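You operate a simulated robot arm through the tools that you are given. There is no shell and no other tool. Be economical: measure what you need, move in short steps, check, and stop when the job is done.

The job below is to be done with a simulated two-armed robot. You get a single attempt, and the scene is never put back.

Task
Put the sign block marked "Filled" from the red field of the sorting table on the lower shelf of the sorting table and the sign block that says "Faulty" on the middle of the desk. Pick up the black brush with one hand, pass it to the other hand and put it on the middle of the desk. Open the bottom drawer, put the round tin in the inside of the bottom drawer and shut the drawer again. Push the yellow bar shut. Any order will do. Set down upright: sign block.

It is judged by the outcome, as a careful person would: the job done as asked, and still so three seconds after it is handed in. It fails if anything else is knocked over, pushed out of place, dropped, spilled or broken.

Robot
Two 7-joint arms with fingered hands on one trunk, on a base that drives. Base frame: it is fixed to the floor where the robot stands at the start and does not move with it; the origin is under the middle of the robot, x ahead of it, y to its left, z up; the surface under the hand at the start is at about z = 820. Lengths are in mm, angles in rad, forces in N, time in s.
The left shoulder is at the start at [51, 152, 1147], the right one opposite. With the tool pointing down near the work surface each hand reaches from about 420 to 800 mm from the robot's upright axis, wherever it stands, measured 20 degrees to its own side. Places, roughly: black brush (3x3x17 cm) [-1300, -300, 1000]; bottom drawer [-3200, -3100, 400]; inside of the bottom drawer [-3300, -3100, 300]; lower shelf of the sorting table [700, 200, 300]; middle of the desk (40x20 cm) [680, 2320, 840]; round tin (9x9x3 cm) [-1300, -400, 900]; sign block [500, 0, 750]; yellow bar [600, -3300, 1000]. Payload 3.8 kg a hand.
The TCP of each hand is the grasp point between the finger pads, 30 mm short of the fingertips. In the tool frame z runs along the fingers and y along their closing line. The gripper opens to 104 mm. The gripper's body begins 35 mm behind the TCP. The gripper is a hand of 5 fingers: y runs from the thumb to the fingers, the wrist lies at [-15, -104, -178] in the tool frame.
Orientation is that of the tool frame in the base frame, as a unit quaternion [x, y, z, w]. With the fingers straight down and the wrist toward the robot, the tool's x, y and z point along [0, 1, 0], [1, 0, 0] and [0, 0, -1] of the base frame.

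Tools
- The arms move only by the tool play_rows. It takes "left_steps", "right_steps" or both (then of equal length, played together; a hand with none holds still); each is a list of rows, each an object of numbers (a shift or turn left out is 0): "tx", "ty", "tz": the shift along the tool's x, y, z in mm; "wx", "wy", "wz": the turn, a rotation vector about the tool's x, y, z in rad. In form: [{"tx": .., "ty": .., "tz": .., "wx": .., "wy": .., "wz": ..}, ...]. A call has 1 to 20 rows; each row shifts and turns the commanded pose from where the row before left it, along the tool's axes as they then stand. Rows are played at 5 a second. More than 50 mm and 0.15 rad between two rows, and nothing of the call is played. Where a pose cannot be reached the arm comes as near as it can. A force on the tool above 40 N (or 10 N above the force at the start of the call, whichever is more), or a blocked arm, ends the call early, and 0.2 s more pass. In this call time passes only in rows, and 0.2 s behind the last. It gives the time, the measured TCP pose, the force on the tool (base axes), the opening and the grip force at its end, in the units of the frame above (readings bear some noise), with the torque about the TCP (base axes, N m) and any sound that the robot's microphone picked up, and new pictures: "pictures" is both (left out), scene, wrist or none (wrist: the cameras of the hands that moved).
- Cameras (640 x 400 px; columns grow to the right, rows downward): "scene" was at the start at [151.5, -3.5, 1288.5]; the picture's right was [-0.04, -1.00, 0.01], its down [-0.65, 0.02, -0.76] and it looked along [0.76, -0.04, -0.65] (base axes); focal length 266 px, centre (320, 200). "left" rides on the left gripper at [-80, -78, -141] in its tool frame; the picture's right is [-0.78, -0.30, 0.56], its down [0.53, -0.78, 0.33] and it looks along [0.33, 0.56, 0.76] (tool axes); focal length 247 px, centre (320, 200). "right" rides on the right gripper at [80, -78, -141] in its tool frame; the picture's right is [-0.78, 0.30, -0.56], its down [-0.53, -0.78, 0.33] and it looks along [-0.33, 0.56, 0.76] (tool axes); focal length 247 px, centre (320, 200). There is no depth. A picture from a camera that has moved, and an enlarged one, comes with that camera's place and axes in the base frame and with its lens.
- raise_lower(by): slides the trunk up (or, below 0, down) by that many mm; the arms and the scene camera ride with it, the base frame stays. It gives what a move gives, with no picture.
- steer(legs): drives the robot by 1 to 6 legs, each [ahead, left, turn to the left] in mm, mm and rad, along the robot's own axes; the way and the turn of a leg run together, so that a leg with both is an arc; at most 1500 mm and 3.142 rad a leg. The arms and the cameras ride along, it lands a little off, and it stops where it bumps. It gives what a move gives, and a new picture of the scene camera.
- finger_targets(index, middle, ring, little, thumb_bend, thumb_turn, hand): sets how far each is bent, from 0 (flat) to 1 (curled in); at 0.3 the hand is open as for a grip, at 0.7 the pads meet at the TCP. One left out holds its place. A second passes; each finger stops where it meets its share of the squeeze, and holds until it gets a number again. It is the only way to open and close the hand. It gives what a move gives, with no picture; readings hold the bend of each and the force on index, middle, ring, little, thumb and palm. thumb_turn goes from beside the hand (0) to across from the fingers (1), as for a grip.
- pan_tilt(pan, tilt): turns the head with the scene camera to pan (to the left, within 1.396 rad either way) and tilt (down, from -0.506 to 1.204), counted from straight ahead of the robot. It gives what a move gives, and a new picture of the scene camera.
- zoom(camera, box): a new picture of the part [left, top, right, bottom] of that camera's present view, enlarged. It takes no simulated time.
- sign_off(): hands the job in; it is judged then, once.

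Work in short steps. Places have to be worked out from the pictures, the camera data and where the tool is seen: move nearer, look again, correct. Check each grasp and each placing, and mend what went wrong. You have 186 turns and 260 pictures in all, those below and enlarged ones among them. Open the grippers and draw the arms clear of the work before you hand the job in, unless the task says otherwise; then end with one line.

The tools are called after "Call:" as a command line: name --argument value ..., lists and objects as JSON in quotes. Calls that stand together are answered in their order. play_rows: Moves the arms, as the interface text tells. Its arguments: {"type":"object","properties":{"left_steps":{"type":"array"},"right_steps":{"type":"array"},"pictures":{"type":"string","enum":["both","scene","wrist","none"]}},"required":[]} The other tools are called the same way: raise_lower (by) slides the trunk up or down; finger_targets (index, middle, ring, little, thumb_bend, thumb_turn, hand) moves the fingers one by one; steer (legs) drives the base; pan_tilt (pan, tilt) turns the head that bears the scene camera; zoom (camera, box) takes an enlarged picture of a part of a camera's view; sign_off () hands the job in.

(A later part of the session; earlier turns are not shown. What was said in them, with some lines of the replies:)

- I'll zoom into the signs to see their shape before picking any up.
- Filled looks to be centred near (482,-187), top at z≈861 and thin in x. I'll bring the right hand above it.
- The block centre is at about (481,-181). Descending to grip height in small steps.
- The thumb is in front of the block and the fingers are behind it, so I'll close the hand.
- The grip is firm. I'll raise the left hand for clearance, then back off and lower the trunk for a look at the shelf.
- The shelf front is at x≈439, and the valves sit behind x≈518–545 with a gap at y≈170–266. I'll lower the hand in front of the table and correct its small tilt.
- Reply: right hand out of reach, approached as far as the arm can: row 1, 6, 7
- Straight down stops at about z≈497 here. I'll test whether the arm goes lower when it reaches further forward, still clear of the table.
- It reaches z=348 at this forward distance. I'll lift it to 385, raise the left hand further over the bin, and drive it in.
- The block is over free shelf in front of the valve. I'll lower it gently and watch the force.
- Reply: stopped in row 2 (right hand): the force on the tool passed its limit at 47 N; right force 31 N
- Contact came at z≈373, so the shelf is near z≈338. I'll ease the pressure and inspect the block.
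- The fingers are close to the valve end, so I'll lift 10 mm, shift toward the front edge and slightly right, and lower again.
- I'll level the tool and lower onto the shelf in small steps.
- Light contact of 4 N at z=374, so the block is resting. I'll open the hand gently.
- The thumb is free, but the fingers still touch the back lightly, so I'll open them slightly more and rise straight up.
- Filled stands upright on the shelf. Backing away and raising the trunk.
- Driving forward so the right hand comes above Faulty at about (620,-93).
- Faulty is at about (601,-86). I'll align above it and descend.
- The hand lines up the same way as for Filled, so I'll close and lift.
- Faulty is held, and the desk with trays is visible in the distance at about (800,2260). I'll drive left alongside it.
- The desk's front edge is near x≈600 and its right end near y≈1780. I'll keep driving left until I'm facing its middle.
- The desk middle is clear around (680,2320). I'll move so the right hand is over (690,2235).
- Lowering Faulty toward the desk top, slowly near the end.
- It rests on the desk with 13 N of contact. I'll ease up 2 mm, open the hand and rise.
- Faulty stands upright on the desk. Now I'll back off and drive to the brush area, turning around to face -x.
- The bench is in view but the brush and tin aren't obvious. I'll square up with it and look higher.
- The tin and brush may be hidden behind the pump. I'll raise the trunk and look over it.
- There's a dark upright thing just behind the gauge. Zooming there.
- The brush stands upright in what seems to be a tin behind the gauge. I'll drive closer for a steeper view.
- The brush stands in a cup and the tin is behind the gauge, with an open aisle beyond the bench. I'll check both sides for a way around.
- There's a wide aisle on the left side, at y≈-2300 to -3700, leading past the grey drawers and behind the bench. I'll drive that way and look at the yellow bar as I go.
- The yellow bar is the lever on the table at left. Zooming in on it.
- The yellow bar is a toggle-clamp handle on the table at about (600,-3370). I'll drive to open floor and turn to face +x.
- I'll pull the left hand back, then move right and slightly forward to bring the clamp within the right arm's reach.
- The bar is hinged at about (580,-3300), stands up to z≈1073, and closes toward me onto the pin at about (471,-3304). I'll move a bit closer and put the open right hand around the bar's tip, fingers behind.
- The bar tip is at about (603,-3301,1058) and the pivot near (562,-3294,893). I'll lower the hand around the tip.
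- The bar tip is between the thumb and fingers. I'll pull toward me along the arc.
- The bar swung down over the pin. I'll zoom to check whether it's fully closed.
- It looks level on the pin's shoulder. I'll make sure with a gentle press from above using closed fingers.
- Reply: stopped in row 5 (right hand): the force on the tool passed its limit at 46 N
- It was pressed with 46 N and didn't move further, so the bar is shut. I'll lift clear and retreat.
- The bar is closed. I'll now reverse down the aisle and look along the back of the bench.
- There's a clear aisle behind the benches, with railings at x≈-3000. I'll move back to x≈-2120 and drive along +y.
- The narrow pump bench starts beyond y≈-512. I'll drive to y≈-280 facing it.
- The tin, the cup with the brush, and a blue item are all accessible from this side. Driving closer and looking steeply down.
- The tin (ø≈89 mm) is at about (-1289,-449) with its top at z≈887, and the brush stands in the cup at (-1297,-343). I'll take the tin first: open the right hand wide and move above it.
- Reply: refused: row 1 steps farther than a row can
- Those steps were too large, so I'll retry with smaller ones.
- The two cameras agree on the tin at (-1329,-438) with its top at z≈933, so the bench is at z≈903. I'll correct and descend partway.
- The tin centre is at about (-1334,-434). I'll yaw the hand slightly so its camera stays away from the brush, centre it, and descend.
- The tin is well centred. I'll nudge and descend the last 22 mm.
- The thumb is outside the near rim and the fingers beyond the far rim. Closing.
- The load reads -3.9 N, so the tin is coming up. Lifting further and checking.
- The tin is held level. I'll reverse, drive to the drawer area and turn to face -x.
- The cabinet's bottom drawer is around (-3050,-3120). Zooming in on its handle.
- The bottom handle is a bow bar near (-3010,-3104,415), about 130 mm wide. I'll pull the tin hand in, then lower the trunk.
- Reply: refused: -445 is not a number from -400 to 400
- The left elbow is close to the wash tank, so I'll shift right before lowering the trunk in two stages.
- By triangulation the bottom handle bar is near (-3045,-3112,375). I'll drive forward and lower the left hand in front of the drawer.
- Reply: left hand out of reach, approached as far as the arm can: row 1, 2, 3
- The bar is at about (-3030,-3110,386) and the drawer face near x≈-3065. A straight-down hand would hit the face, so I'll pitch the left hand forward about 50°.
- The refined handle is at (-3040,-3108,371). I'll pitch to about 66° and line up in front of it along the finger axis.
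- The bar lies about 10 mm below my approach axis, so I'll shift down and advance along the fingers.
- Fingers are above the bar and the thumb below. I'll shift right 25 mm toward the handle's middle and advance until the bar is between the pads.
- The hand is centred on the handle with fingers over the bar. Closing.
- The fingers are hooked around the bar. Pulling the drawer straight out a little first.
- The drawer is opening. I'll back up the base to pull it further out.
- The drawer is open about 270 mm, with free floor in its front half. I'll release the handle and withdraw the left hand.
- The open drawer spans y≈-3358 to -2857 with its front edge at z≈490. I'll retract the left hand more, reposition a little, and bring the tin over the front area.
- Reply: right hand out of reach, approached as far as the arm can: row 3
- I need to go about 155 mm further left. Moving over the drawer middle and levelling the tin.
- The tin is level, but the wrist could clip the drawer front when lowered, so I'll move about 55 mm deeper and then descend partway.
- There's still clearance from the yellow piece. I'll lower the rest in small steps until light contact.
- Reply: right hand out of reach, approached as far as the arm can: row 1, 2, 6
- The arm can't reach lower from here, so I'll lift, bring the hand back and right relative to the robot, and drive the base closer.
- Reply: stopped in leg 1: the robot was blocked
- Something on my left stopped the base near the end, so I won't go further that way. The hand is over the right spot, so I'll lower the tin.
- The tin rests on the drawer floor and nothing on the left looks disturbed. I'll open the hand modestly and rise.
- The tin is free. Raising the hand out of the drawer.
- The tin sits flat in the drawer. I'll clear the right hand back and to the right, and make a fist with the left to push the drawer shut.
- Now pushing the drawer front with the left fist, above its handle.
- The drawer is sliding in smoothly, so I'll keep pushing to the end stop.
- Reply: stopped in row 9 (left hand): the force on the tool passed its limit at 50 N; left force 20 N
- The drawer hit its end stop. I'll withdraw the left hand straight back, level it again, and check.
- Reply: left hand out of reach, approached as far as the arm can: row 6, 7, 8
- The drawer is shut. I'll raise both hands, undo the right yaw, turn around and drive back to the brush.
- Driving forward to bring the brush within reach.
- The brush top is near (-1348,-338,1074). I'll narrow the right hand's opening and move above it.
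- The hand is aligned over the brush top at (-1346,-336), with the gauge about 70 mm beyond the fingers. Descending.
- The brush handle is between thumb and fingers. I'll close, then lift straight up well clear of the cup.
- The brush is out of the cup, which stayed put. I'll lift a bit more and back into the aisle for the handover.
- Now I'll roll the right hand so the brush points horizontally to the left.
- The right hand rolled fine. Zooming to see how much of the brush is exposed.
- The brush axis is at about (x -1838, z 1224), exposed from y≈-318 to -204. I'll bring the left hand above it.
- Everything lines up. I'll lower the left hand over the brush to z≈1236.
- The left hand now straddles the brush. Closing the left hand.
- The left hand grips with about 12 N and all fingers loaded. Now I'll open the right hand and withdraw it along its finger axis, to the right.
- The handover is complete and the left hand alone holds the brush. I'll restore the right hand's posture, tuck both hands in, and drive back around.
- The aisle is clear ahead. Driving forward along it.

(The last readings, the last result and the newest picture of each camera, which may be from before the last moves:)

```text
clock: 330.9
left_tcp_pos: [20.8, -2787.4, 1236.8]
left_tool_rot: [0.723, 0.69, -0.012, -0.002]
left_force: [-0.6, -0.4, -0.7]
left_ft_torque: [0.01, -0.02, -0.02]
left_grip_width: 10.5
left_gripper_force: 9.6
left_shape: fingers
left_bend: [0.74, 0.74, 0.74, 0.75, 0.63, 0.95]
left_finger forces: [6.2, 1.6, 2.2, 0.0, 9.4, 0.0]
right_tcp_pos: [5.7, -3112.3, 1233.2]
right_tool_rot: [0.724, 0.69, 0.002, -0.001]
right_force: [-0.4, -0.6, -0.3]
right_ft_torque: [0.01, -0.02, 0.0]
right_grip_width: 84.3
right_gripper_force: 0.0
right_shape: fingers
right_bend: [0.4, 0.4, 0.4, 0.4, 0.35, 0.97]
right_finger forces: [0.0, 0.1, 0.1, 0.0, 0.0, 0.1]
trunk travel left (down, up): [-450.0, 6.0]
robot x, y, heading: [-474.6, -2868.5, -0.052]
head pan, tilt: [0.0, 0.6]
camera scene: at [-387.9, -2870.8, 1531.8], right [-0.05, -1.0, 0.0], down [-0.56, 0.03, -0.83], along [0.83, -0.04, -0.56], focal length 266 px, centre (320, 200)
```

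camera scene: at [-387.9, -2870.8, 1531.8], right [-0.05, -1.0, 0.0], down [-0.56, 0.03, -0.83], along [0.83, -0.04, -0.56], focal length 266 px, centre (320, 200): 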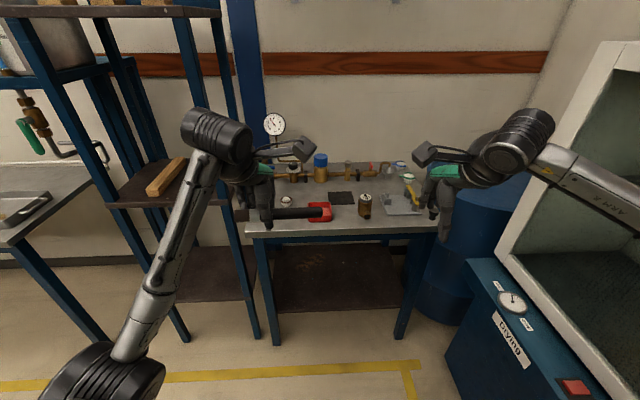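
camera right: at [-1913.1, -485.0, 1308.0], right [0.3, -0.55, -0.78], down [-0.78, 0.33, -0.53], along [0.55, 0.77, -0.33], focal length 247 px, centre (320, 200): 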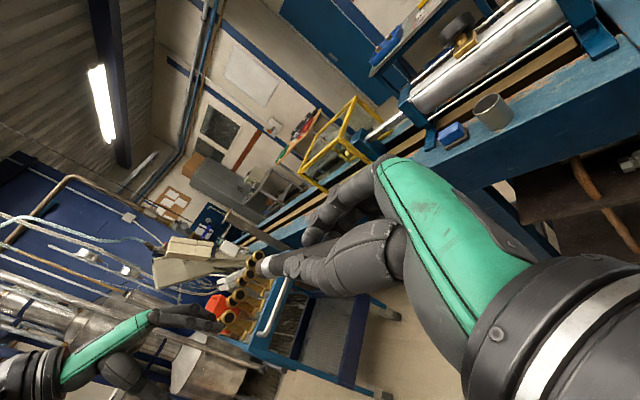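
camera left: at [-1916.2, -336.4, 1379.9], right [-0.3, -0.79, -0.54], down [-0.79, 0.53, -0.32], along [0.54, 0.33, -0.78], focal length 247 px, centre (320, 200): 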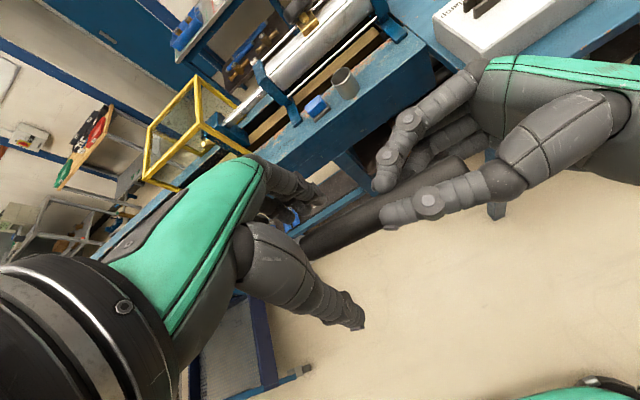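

The path to +y is clear. Correcting the heading and driving left toward the desk.

Call:
steer --legs '[[0, 0, 0.055], [0, 1300, 0], [0, 1300, 0]]'

Call:
steer --legs '[[0, 1300, 0], [0, 1250, 0]]'

```text
clock: 344.0
left_tcp_pos: [43.7, -164.7, 1236.2]
left_tool_rot: [0.713, 0.701, -0.012, -0.004]
left_force: [0.2, -0.3, -0.7]
left_ft_torque: [0.05, 0.0, 0.0]
left_grip_width: 10.3
left_gripper_force: 10.2
left_shape: fingers
left_bend: [0.74, 0.74, 0.74, 0.75, 0.63, 0.95]
left_finger forces: [6.1, 1.7, 2.2, 0.1, 9.3, 0.0]
right_tcp_pos: [38.6, -490.7, 1230.8]
right_tool_rot: [0.712, 0.702, 0.003, -0.001]
right_force: [0.0, 0.0, -0.5]
right_ft_torque: [0.04, -0.01, -0.03]
right_grip_width: 84.1
right_gripper_force: 0.1
right_shape: fingers
right_bend: [0.4, 0.4, 0.4, 0.4, 0.35, 0.97]
right_finger forces: [0.0, 0.0, 0.0, 0.0, 0.0, 0.0]
trunk travel left (down, up): [-450.0, 6.0]
robot x, y, heading: [-452.1, -259.9, -0.023]
head pan, tilt: [0.0, 0.6]
camera scene: at [-362.4, -261.5, 1531.6], right [-0.02, -1.0, 0.0], down [-0.57, 0.01, -0.82], along [0.82, -0.02, -0.57], focal length 266 px, centre (320, 200)
```

scene: 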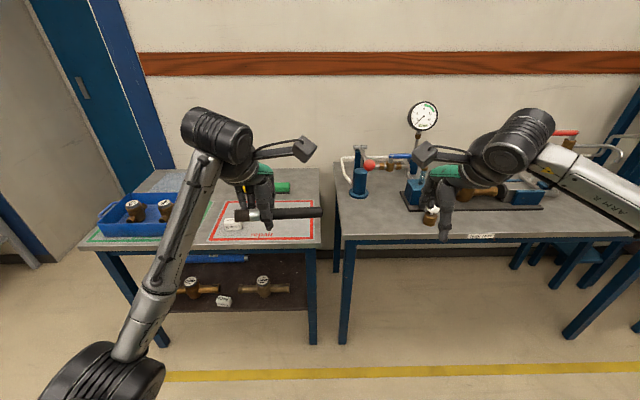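

```text
clock: 356.5
left_tcp_pos: [37.5, 2409.6, 1234.9]
left_tool_rot: [0.702, 0.712, -0.013, -0.004]
left_force: [0.6, 0.4, 0.3]
left_ft_torque: [0.01, 0.0, 0.01]
left_grip_width: 10.5
left_gripper_force: 9.2
left_shape: fingers
left_bend: [0.74, 0.74, 0.74, 0.75, 0.63, 0.95]
left_finger forces: [6.1, 1.7, 2.2, 0.0, 9.2, 0.0]
right_tcp_pos: [40.5, 2084.3, 1231.9]
right_tool_rot: [0.702, 0.712, 0.003, -0.001]
right_force: [-0.6, 0.1, -0.4]
right_ft_torque: [0.02, 0.0, 0.01]
right_grip_width: 84.0
right_gripper_force: 0.0
right_shape: fingers
right_bend: [0.4, 0.4, 0.4, 0.4, 0.35, 0.97]
right_finger forces: [0.0, 0.0, 0.0, 0.0, 0.0, 0.0]
trunk travel left (down, up): [-450.0, 6.0]
robot x, y, heading: [-454.6, 2298.0, 0.013]
head pan, tilt: [0.0, 0.6]
camera scene: at [-366.1, 2301.3, 1531.6], right [0.01, -1.0, 0.0], down [-0.57, 0.0, -0.82], along [0.82, 0.01, -0.57], focal length 266 px, centre (320, 200)
```

scene: 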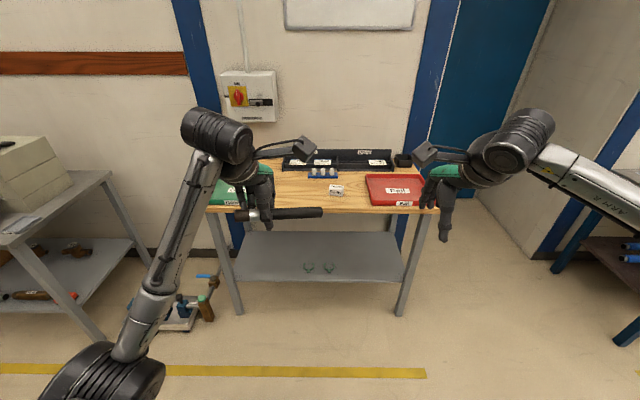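

I'm at the desk. I'll lower the trunk to nominal height and approach so the brush goes beside Faulty, at about (680,2425).

Call:
raise_lower --by -225

Call:
play_rows --right_steps '[{"tz": -40}, {"tz": -40}, {"tz": -40}]' --left_steps '[{"ty": 35}, {"ty": 35}, {"ty": 30}]' --pictures "none"

Call:
steer --legs '[[545, 0, -0.01]]'

Call:
pan_tilt --pan 0.05 --tilt 0.75

```text
clock: 358.9
left_tcp_pos: [37.1, 2411.5, 1011.4]
left_tool_rot: [0.703, 0.711, -0.013, -0.003]
left_force: [0.6, 0.3, -0.7]
left_ft_torque: [0.0, 0.02, 0.04]
left_grip_width: 10.1
left_gripper_force: 9.6
left_shape: fingers
left_bend: [0.74, 0.74, 0.74, 0.75, 0.63, 0.95]
left_finger forces: [6.0, 1.6, 2.1, 0.0, 9.4, 0.0]
right_tcp_pos: [41.6, 2085.1, 1007.6]
right_tool_rot: [0.702, 0.712, 0.002, -0.001]
right_force: [0.3, 0.4, 0.6]
right_ft_torque: [0.01, -0.01, -0.02]
right_grip_width: 83.7
right_gripper_force: 0.2
right_shape: fingers
right_bend: [0.4, 0.4, 0.4, 0.4, 0.35, 0.97]
right_finger forces: [0.1, 0.0, 0.0, 0.1, 0.0, 0.0]
trunk travel left (down, up): [-225.0, 231.0]
robot x, y, heading: [-454.2, 2299.4, 0.008]
head pan, tilt: [0.0, 0.6]
```

```text
clock: 359.7
left_tcp_pos: [138.3, 2413.3, 1007.5]
left_tool_rot: [0.702, 0.712, -0.014, -0.003]
left_force: [-0.1, -0.5, -0.5]
left_ft_torque: [0.02, 0.01, 0.0]
left_grip_width: 10.0
left_gripper_force: 9.7
left_shape: fingers
left_bend: [0.74, 0.74, 0.74, 0.75, 0.63, 0.95]
left_finger forces: [6.2, 1.7, 2.1, 0.0, 9.3, 0.1]
right_tcp_pos: [39.8, 2084.0, 1128.3]
right_tool_rot: [0.701, 0.713, 0.001, -0.001]
right_force: [-1.0, 0.9, 0.0]
right_ft_torque: [0.01, -0.01, 0.02]
right_grip_width: 84.0
right_gripper_force: 0.2
right_shape: fingers
right_bend: [0.4, 0.4, 0.4, 0.4, 0.35, 0.97]
right_finger forces: [0.0, 0.1, 0.0, 0.1, 0.0, 0.0]
trunk travel left (down, up): [-225.0, 231.0]
robot x, y, heading: [-454.2, 2299.8, 0.011]
head pan, tilt: [0.0, 0.6]
```

```text
clock: 362.9
left_tcp_pos: [689.3, 2401.0, 1008.2]
left_tool_rot: [0.709, 0.705, -0.014, -0.004]
left_force: [0.0, -0.9, -1.2]
left_ft_torque: [-0.01, 0.0, -0.02]
left_grip_width: 10.4
left_gripper_force: 9.9
left_shape: fingers
left_bend: [0.74, 0.74, 0.74, 0.75, 0.63, 0.95]
left_finger forces: [6.1, 1.7, 2.1, 0.1, 9.4, 0.1]
right_tcp_pos: [584.2, 2074.5, 1128.6]
right_tool_rot: [0.709, 0.705, 0.001, -0.001]
right_force: [0.8, 0.5, 0.1]
right_ft_torque: [0.0, -0.01, -0.02]
right_grip_width: 84.0
right_gripper_force: 0.1
right_shape: fingers
right_bend: [0.4, 0.4, 0.4, 0.4, 0.35, 0.97]
right_finger forces: [0.0, 0.1, 0.0, 0.0, 0.0, 0.0]
trunk travel left (down, up): [-225.0, 231.0]
robot x, y, heading: [91.4, 2298.2, -0.007]
head pan, tilt: [0.0, 0.6]
camera scene: at [244.6, 2300.0, 1286.0], right [-0.01, -1.0, 0.0], down [-0.68, 0.01, -0.74], along [0.74, -0.01, -0.68], focal length 266 px, centre (320, 200)
```

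scene: 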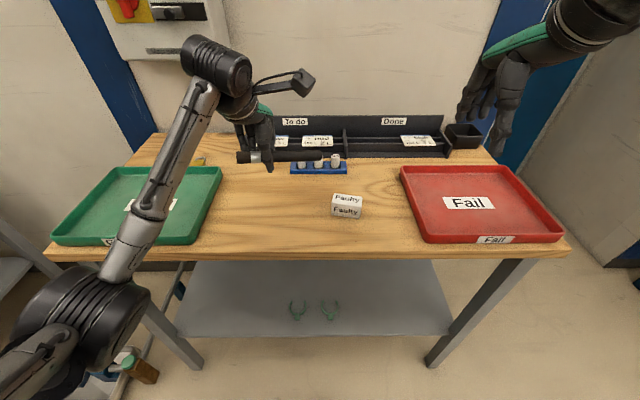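

```text
clock: 363.6
left_tcp_pos: [689.7, 2401.4, 1008.6]
left_tool_rot: [0.709, 0.705, -0.014, -0.003]
left_force: [0.3, -0.6, 0.7]
left_ft_torque: [0.03, 0.04, 0.01]
left_grip_width: 10.0
left_gripper_force: 9.0
left_shape: fingers
left_bend: [0.74, 0.74, 0.74, 0.75, 0.63, 0.95]
left_finger forces: [6.2, 1.7, 2.1, 0.1, 9.4, 0.0]
right_tcp_pos: [585.7, 2074.5, 1130.0]
right_tool_rot: [0.709, 0.705, 0.001, -0.002]
right_force: [-0.2, 0.1, -0.2]
right_ft_torque: [-0.04, 0.01, -0.02]
right_grip_width: 84.0
right_gripper_force: 0.0
right_shape: fingers
right_bend: [0.4, 0.4, 0.4, 0.4, 0.35, 0.97]
right_finger forces: [0.0, 0.0, 0.0, 0.0, 0.0, 0.0]
trunk travel left (down, up): [-225.0, 231.0]
robot x, y, heading: [93.5, 2298.6, -0.009]
head pan, tilt: [0.051, 0.75]
camera scene: at [237.7, 2304.2, 1274.0], right [0.04, -1.0, -0.01], down [-0.78, -0.03, -0.63], along [0.63, 0.03, -0.78], focal length 266 px, centre (320, 200)
```

scene: 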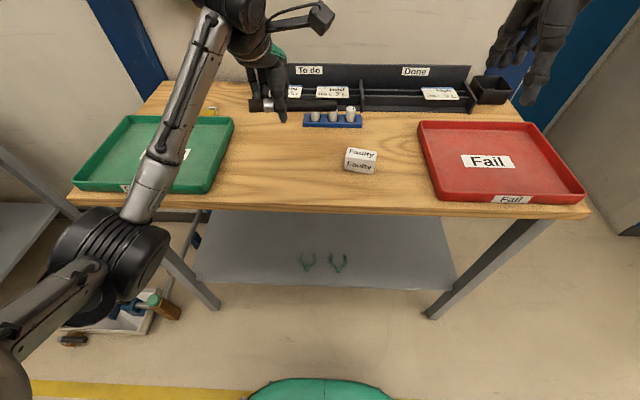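

I'll shift the brush left for clearance from Faulty, level it, and lower gently to contact.

Call:
play_rows --left_steps '[{"tx": 25, "ty": -10, "wx": -0.024, "wy": 0.016}, {"tz": 40}, {"tz": 40}, {"tz": 30}]' --pictures "both"

Call:
zoom --camera "scene" --box '[220, 90, 400, 210]'

```text
clock: 364.6
left_tcp_pos: [679.1, 2424.4, 897.4]
left_tool_rot: [0.709, 0.705, 0.0, -0.001]
left_force: [0.7, -0.7, 0.6]
left_ft_torque: [0.05, 0.0, -0.04]
left_grip_width: 10.0
left_gripper_force: 10.0
left_shape: fingers
left_bend: [0.74, 0.74, 0.74, 0.75, 0.63, 0.95]
left_finger forces: [6.1, 1.8, 2.0, 0.1, 9.3, 0.0]
right_tcp_pos: [584.6, 2074.3, 1128.6]
right_tool_rot: [0.709, 0.705, 0.002, 0.0]
right_force: [0.3, 0.6, -1.3]
right_ft_torque: [0.0, 0.0, -0.01]
right_grip_width: 84.1
right_gripper_force: 0.0
right_shape: fingers
right_bend: [0.4, 0.4, 0.4, 0.4, 0.35, 0.97]
right_finger forces: [0.1, 0.1, 0.0, 0.0, 0.1, 0.0]
trunk travel left (down, up): [-225.0, 231.0]
robot x, y, heading: [95.9, 2305.4, -0.008]
head pan, tilt: [0.051, 0.75]
camera scene: at [237.4, 2304.6, 1274.0], right [0.04, -1.0, -0.01], down [-0.78, -0.03, -0.63], along [0.63, 0.03, -0.78], focal length 266 px, centre (320, 200)
camera left: at [599.8, 2345.3, 1037.9], right [-0.3, -0.77, -0.56], down [-0.77, 0.54, -0.33], along [0.56, 0.33, -0.76], focal length 247 px, centre (320, 200)
```

scene: 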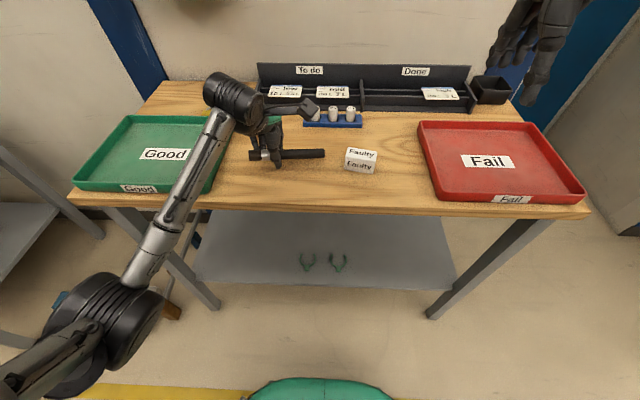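
left: 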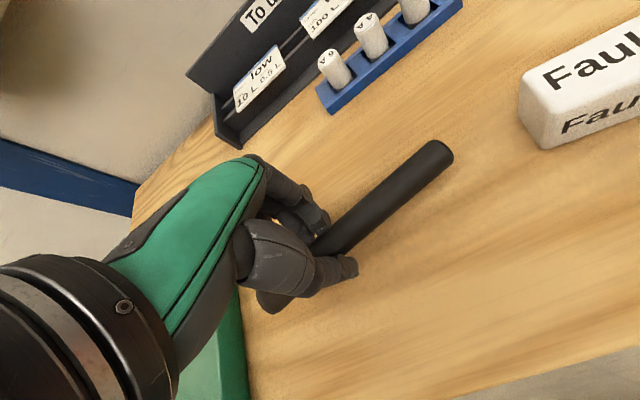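

```text
3.33 times, centred on (310, 150) of scene
camera zoom: at [237.4, 2304.6, 1274.0], right [0.04, -1.0, -0.01], down [-0.78, -0.03, -0.63], along [0.63, 0.03, -0.78], focal length 885 px, centre (353, 367)
```

zoom: 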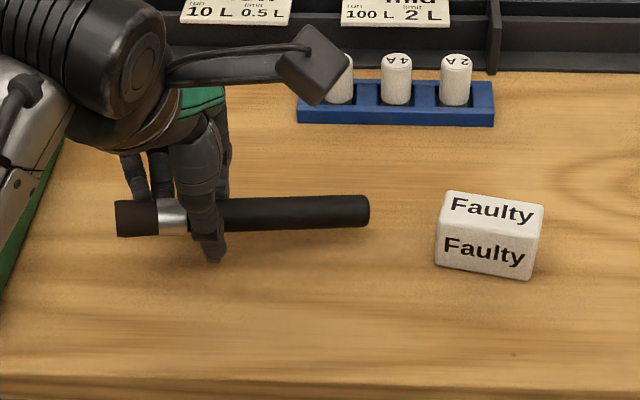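

There's good clearance from Faulty. Lowering in small steps to contact.

Call:
play_rows --left_steps '[{"tz": 6}, {"tz": 4}, {"tz": 3}, {"tz": 3}, {"tz": 3}]' --pictures "none"

Call:
zoom --camera "left" --box '[220, 120, 480, 340]'

```text
clock: 365.8
left_tcp_pos: [677.6, 2425.6, 883.2]
left_tool_rot: [0.71, 0.705, 0.003, 0.001]
left_force: [-1.6, 0.4, 14.0]
left_ft_torque: [-0.08, 0.39, 0.03]
left_grip_width: 9.7
left_gripper_force: 16.8
left_shape: fingers
left_bend: [0.74, 0.74, 0.74, 0.75, 0.64, 0.95]
left_finger forces: [6.3, 1.8, 2.0, 0.0, 23.9, 0.0]
right_tcp_pos: [583.4, 2074.2, 1129.9]
right_tool_rot: [0.709, 0.706, 0.003, 0.0]
right_force: [-0.3, -0.1, 0.9]
right_ft_torque: [0.02, 0.01, -0.01]
right_grip_width: 84.2
right_gripper_force: 0.0
right_shape: fingers
right_bend: [0.4, 0.4, 0.4, 0.4, 0.35, 0.97]
right_finger forces: [0.0, 0.0, 0.1, 0.0, 0.0, 0.1]
trunk travel left (down, up): [-225.0, 231.0]
robot x, y, heading: [95.1, 2301.5, -0.009]
head pan, tilt: [0.051, 0.75]
```

```text
1.82 times, centred on (350, 230) of left
camera zoom: at [598.6, 2346.9, 1022.7], right [-0.3, -0.77, -0.56], down [-0.77, 0.54, -0.34], along [0.56, 0.33, -0.76], focal length 449 px, centre (266, 146)
```

zoom: 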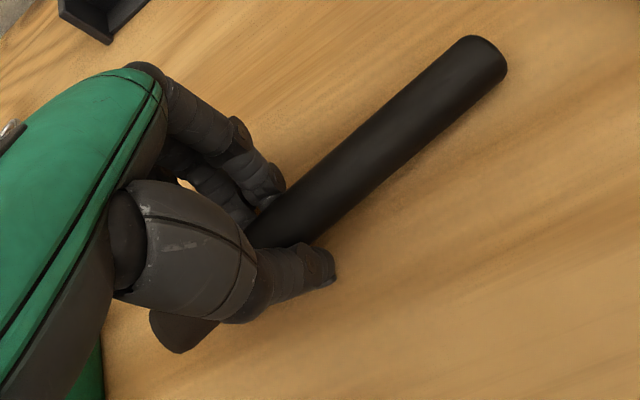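

The thumb tip touches the desk, so the brush is only about 10 mm up. I'll loosen gradually so it settles between the fingers.

Call:
finger_targets --hand "left" --index 0.66 --middle 0.66 --ring 0.66 --little 0.66 --thumb_bend 0.57

Call:
zoom --camera "scene" --box '[220, 90, 400, 210]'

```text
clock: 366.8
left_tcp_pos: [676.6, 2424.5, 882.2]
left_tool_rot: [0.71, 0.704, 0.004, 0.001]
left_force: [2.6, -3.6, 25.9]
left_ft_torque: [-0.27, 0.52, 0.08]
left_grip_width: 17.3
left_gripper_force: 13.8
left_shape: fingers
left_bend: [0.66, 0.66, 0.66, 0.66, 0.61, 0.96]
left_finger forces: [0.2, 0.3, 0.1, 0.0, 27.1, 0.0]
right_tcp_pos: [582.1, 2072.4, 1131.0]
right_tool_rot: [0.709, 0.705, 0.003, -0.001]
right_force: [-0.3, 0.7, 0.3]
right_ft_torque: [-0.02, 0.03, 0.01]
right_grip_width: 83.9
right_gripper_force: 0.2
right_shape: fingers
right_bend: [0.4, 0.4, 0.4, 0.4, 0.35, 0.97]
right_finger forces: [0.0, 0.0, 0.1, 0.2, 0.0, 0.0]
trunk travel left (down, up): [-225.0, 231.0]
robot x, y, heading: [94.6, 2295.7, -0.011]
head pan, tilt: [0.051, 0.75]
```

```text
3.33 times, centred on (310, 150) of scene
camera zoom: at [234.5, 2302.9, 1274.5], right [0.04, -1.0, -0.01], down [-0.78, -0.03, -0.63], along [0.63, 0.03, -0.78], focal length 885 px, centre (353, 367)
```

zoom: 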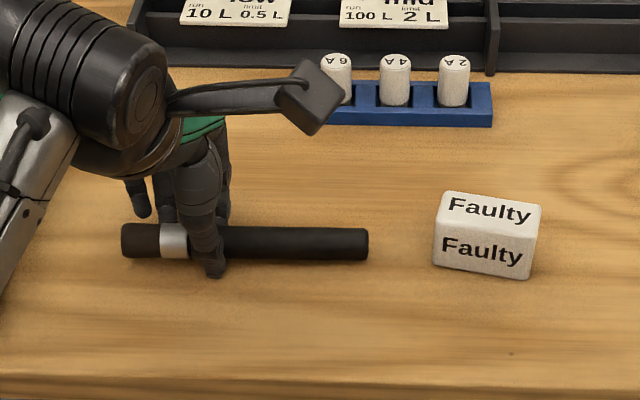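

The brush is now on the desk. I'll ease up 5 mm, open further and rise.

Call:
play_rows --left_steps '[{"tz": -6}]' --pictures "none"

Call:
finger_targets --hand "left" --index 0.5 --middle 0.5 --ring 0.5 --little 0.5 --thumb_bend 0.42

Call:
zoom --camera "scene" --box '[220, 90, 400, 210]'

```text
clock: 367.1
left_tcp_pos: [677.6, 2426.3, 883.3]
left_tool_rot: [0.709, 0.705, 0.0, -0.004]
left_force: [2.0, -2.0, 7.0]
left_ft_torque: [-0.08, 0.13, 0.08]
left_grip_width: 19.7
left_gripper_force: 3.6
left_shape: fingers
left_bend: [0.66, 0.66, 0.66, 0.66, 0.59, 0.96]
left_finger forces: [0.1, 0.1, 0.0, 0.0, 6.7, 0.0]
right_tcp_pos: [585.0, 2073.1, 1129.1]
right_tool_rot: [0.709, 0.705, 0.002, -0.001]
right_force: [0.1, 0.3, -0.6]
right_ft_torque: [-0.01, 0.02, -0.01]
right_grip_width: 84.0
right_gripper_force: 0.1
right_shape: fingers
right_bend: [0.4, 0.4, 0.4, 0.4, 0.35, 0.97]
right_finger forces: [0.0, 0.1, 0.0, 0.1, 0.0, 0.0]
trunk travel left (down, up): [-225.0, 231.0]
robot x, y, heading: [96.5, 2303.6, -0.01]
head pan, tilt: [0.051, 0.75]
```

```text
clock: 368.1
left_tcp_pos: [678.4, 2425.6, 885.7]
left_tool_rot: [0.71, 0.704, 0.001, -0.001]
left_force: [0.2, 0.6, -1.1]
left_ft_torque: [0.01, -0.02, 0.0]
left_grip_width: 61.9
left_gripper_force: 0.1
left_shape: fingers
left_bend: [0.5, 0.5, 0.5, 0.5, 0.42, 0.97]
left_finger forces: [0.0, 0.0, 0.0, 0.1, 0.0, 0.0]
right_tcp_pos: [584.5, 2074.8, 1129.4]
right_tool_rot: [0.709, 0.705, 0.002, -0.001]
right_force: [0.9, -0.2, -0.3]
right_ft_torque: [-0.02, 0.04, -0.04]
right_grip_width: 83.9
right_gripper_force: 0.0
right_shape: fingers
right_bend: [0.4, 0.4, 0.4, 0.4, 0.35, 0.97]
right_finger forces: [0.0, 0.0, 0.0, 0.1, 0.0, 0.0]
trunk travel left (down, up): [-225.0, 231.0]
robot x, y, heading: [96.2, 2299.7, -0.01]
head pan, tilt: [0.051, 0.75]
```

```text
3.33 times, centred on (310, 150) of scene
camera zoom: at [237.5, 2304.2, 1273.9], right [0.04, -1.0, -0.01], down [-0.78, -0.03, -0.63], along [0.63, 0.03, -0.78], focal length 885 px, centre (353, 367)
```

zoom: 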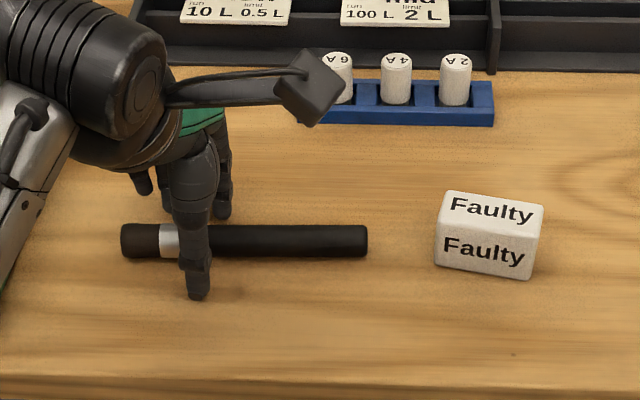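

The brush lies still at about (680, 2312–2479), in the desk middle. Raising the hand and checking.

Call:
play_rows --left_steps '[{"tz": -15}, {"tz": -35}, {"tz": -45}, {"tz": -45}, {"tz": -40}]' --pictures "none"

Call:
steer --legs '[[-450, 0, 0]]'

Call:
zoom --camera "scene" --box '[200, 40, 440, 190]'

```text
clock: 369.4
left_tcp_pos: [676.7, 2423.1, 1066.3]
left_tool_rot: [0.71, 0.705, 0.001, -0.001]
left_force: [-1.5, -0.6, 1.0]
left_ft_torque: [0.02, -0.02, 0.01]
left_grip_width: 62.0
left_gripper_force: 0.0
left_shape: fingers
left_bend: [0.5, 0.5, 0.5, 0.5, 0.42, 0.97]
left_finger forces: [0.1, 0.0, 0.0, 0.0, 0.1, 0.0]
right_tcp_pos: [585.7, 2073.6, 1130.0]
right_tool_rot: [0.709, 0.705, 0.002, -0.001]
right_force: [-0.2, -0.4, 0.5]
right_ft_torque: [-0.02, 0.02, -0.03]
right_grip_width: 84.1
right_gripper_force: 0.0
right_shape: fingers
right_bend: [0.4, 0.4, 0.4, 0.4, 0.35, 0.97]
right_finger forces: [0.0, 0.0, 0.0, 0.0, 0.0, 0.0]
trunk travel left (down, up): [-225.0, 231.0]
robot x, y, heading: [95.1, 2306.0, -0.008]
head pan, tilt: [0.051, 0.75]
```

```text
clock: 372.0
left_tcp_pos: [232.9, 2425.7, 1065.4]
left_tool_rot: [0.712, 0.702, 0.001, -0.001]
left_force: [0.5, 0.1, -0.7]
left_ft_torque: [-0.03, 0.0, 0.03]
left_grip_width: 62.1
left_gripper_force: 0.1
left_shape: fingers
left_bend: [0.5, 0.5, 0.5, 0.5, 0.42, 0.97]
left_finger forces: [0.0, 0.0, 0.0, 0.0, 0.0, 0.0]
right_tcp_pos: [138.9, 2076.9, 1128.8]
right_tool_rot: [0.712, 0.703, 0.002, -0.001]
right_force: [-0.2, 0.4, 0.2]
right_ft_torque: [0.0, -0.04, 0.02]
right_grip_width: 84.1
right_gripper_force: 0.2
right_shape: fingers
right_bend: [0.4, 0.4, 0.4, 0.4, 0.35, 0.97]
right_finger forces: [0.1, 0.1, 0.1, 0.1, 0.0, 0.0]
trunk travel left (down, up): [-225.0, 231.0]
robot x, y, heading: [-346.3, 2309.2, -0.014]
head pan, tilt: [0.051, 0.75]
camera scene: at [-206.6, 2309.0, 1273.9], right [0.03, -1.0, -0.01], down [-0.78, -0.02, -0.63], along [0.63, 0.03, -0.78], focal length 266 px, centre (320, 200)
```

scene: 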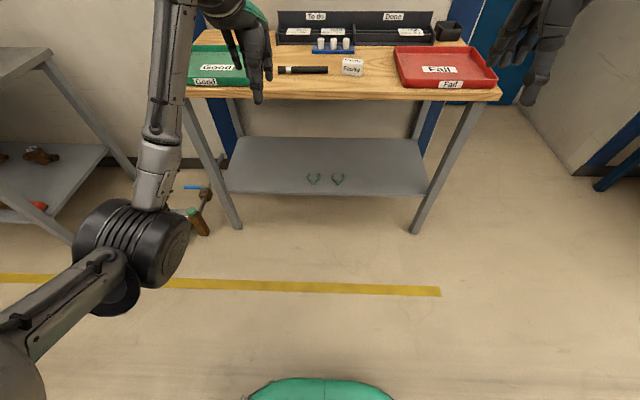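

```text
2.67 times, centred on (320, 115) of scene
camera zoom: at [-206.6, 2309.0, 1273.9], right [0.03, -1.0, -0.01], down [-0.78, -0.02, -0.63], along [0.63, 0.03, -0.78], focal length 708 px, centre (320, 427)
```

zoom: 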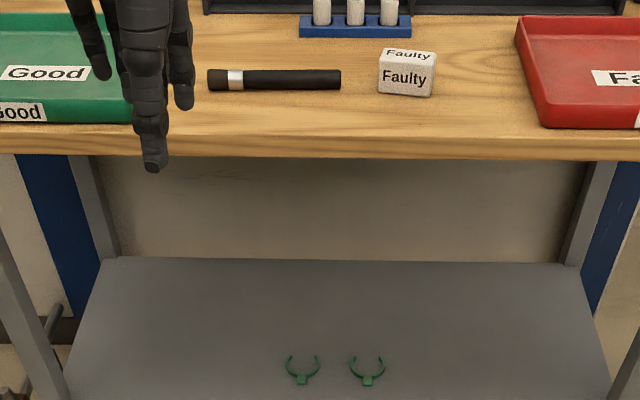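

Brush and Faulty both rest on the desk, and Filled, the clamp bar and the drawer were seen in place earlier. I'll open both hands fully and hand in.

Call:
finger_targets --hand "left" --index 0.3 --middle 0.3 --ring 0.3 --little 0.3 --thumb_bend 0.3

Call:
finger_targets --hand "right" --index 0.3 --middle 0.3 --ring 0.3 --little 0.3 --thumb_bend 0.3

Call:
sign_off

```text
clock: 373.0
left_tcp_pos: [234.2, 2426.5, 1066.3]
left_tool_rot: [0.712, 0.702, 0.001, -0.001]
left_force: [0.2, -0.8, -0.6]
left_ft_torque: [0.01, 0.0, 0.0]
left_grip_width: 102.8
left_gripper_force: 0.0
left_shape: fingers
left_bend: [0.3, 0.3, 0.3, 0.3, 0.3, 0.97]
left_finger forces: [0.1, 0.0, 0.0, 0.0, 0.1, 0.0]
right_tcp_pos: [138.8, 2076.7, 1129.4]
right_tool_rot: [0.711, 0.703, 0.002, 0.001]
right_force: [0.6, 0.0, -0.1]
right_ft_torque: [0.05, 0.01, -0.02]
right_grip_width: 84.1
right_gripper_force: 0.1
right_shape: fingers
right_bend: [0.4, 0.4, 0.4, 0.4, 0.35, 0.97]
right_finger forces: [0.0, 0.0, 0.1, 0.1, 0.1, 0.0]
trunk travel left (down, up): [-225.0, 231.0]
robot x, y, heading: [-351.5, 2307.1, -0.014]
head pan, tilt: [0.051, 0.75]
```

```text
clock: 374.0
left_tcp_pos: [232.9, 2426.4, 1065.4]
left_tool_rot: [0.713, 0.702, 0.001, -0.001]
left_force: [-0.2, 0.0, 0.1]
left_ft_torque: [0.0, 0.01, 0.0]
left_grip_width: 102.8
left_gripper_force: 0.0
left_shape: fingers
left_bend: [0.3, 0.3, 0.3, 0.3, 0.3, 0.97]
left_finger forces: [0.1, 0.1, 0.1, 0.1, 0.0, 0.0]
right_tcp_pos: [139.3, 2077.2, 1130.1]
right_tool_rot: [0.711, 0.703, 0.002, 0.0]
right_force: [-1.0, -0.2, 0.1]
right_ft_torque: [0.02, 0.01, 0.0]
right_grip_width: 102.8
right_gripper_force: 0.1
right_shape: fingers
right_bend: [0.3, 0.3, 0.3, 0.3, 0.3, 0.97]
right_finger forces: [0.0, 0.0, 0.1, 0.0, 0.0, 0.0]
trunk travel left (down, up): [-225.0, 231.0]
robot x, y, heading: [-348.2, 2307.8, -0.018]
head pan, tilt: [0.051, 0.75]
```

```text
The job is handed in.
```

The job is handed in with every part done: "Filled" is upright on the lower shelf, "Faulty" is upright on the desk, the brush was passed from right hand to left and laid on the desk, the tin is in the shut bottom drawer, and the yellow bar is closed.
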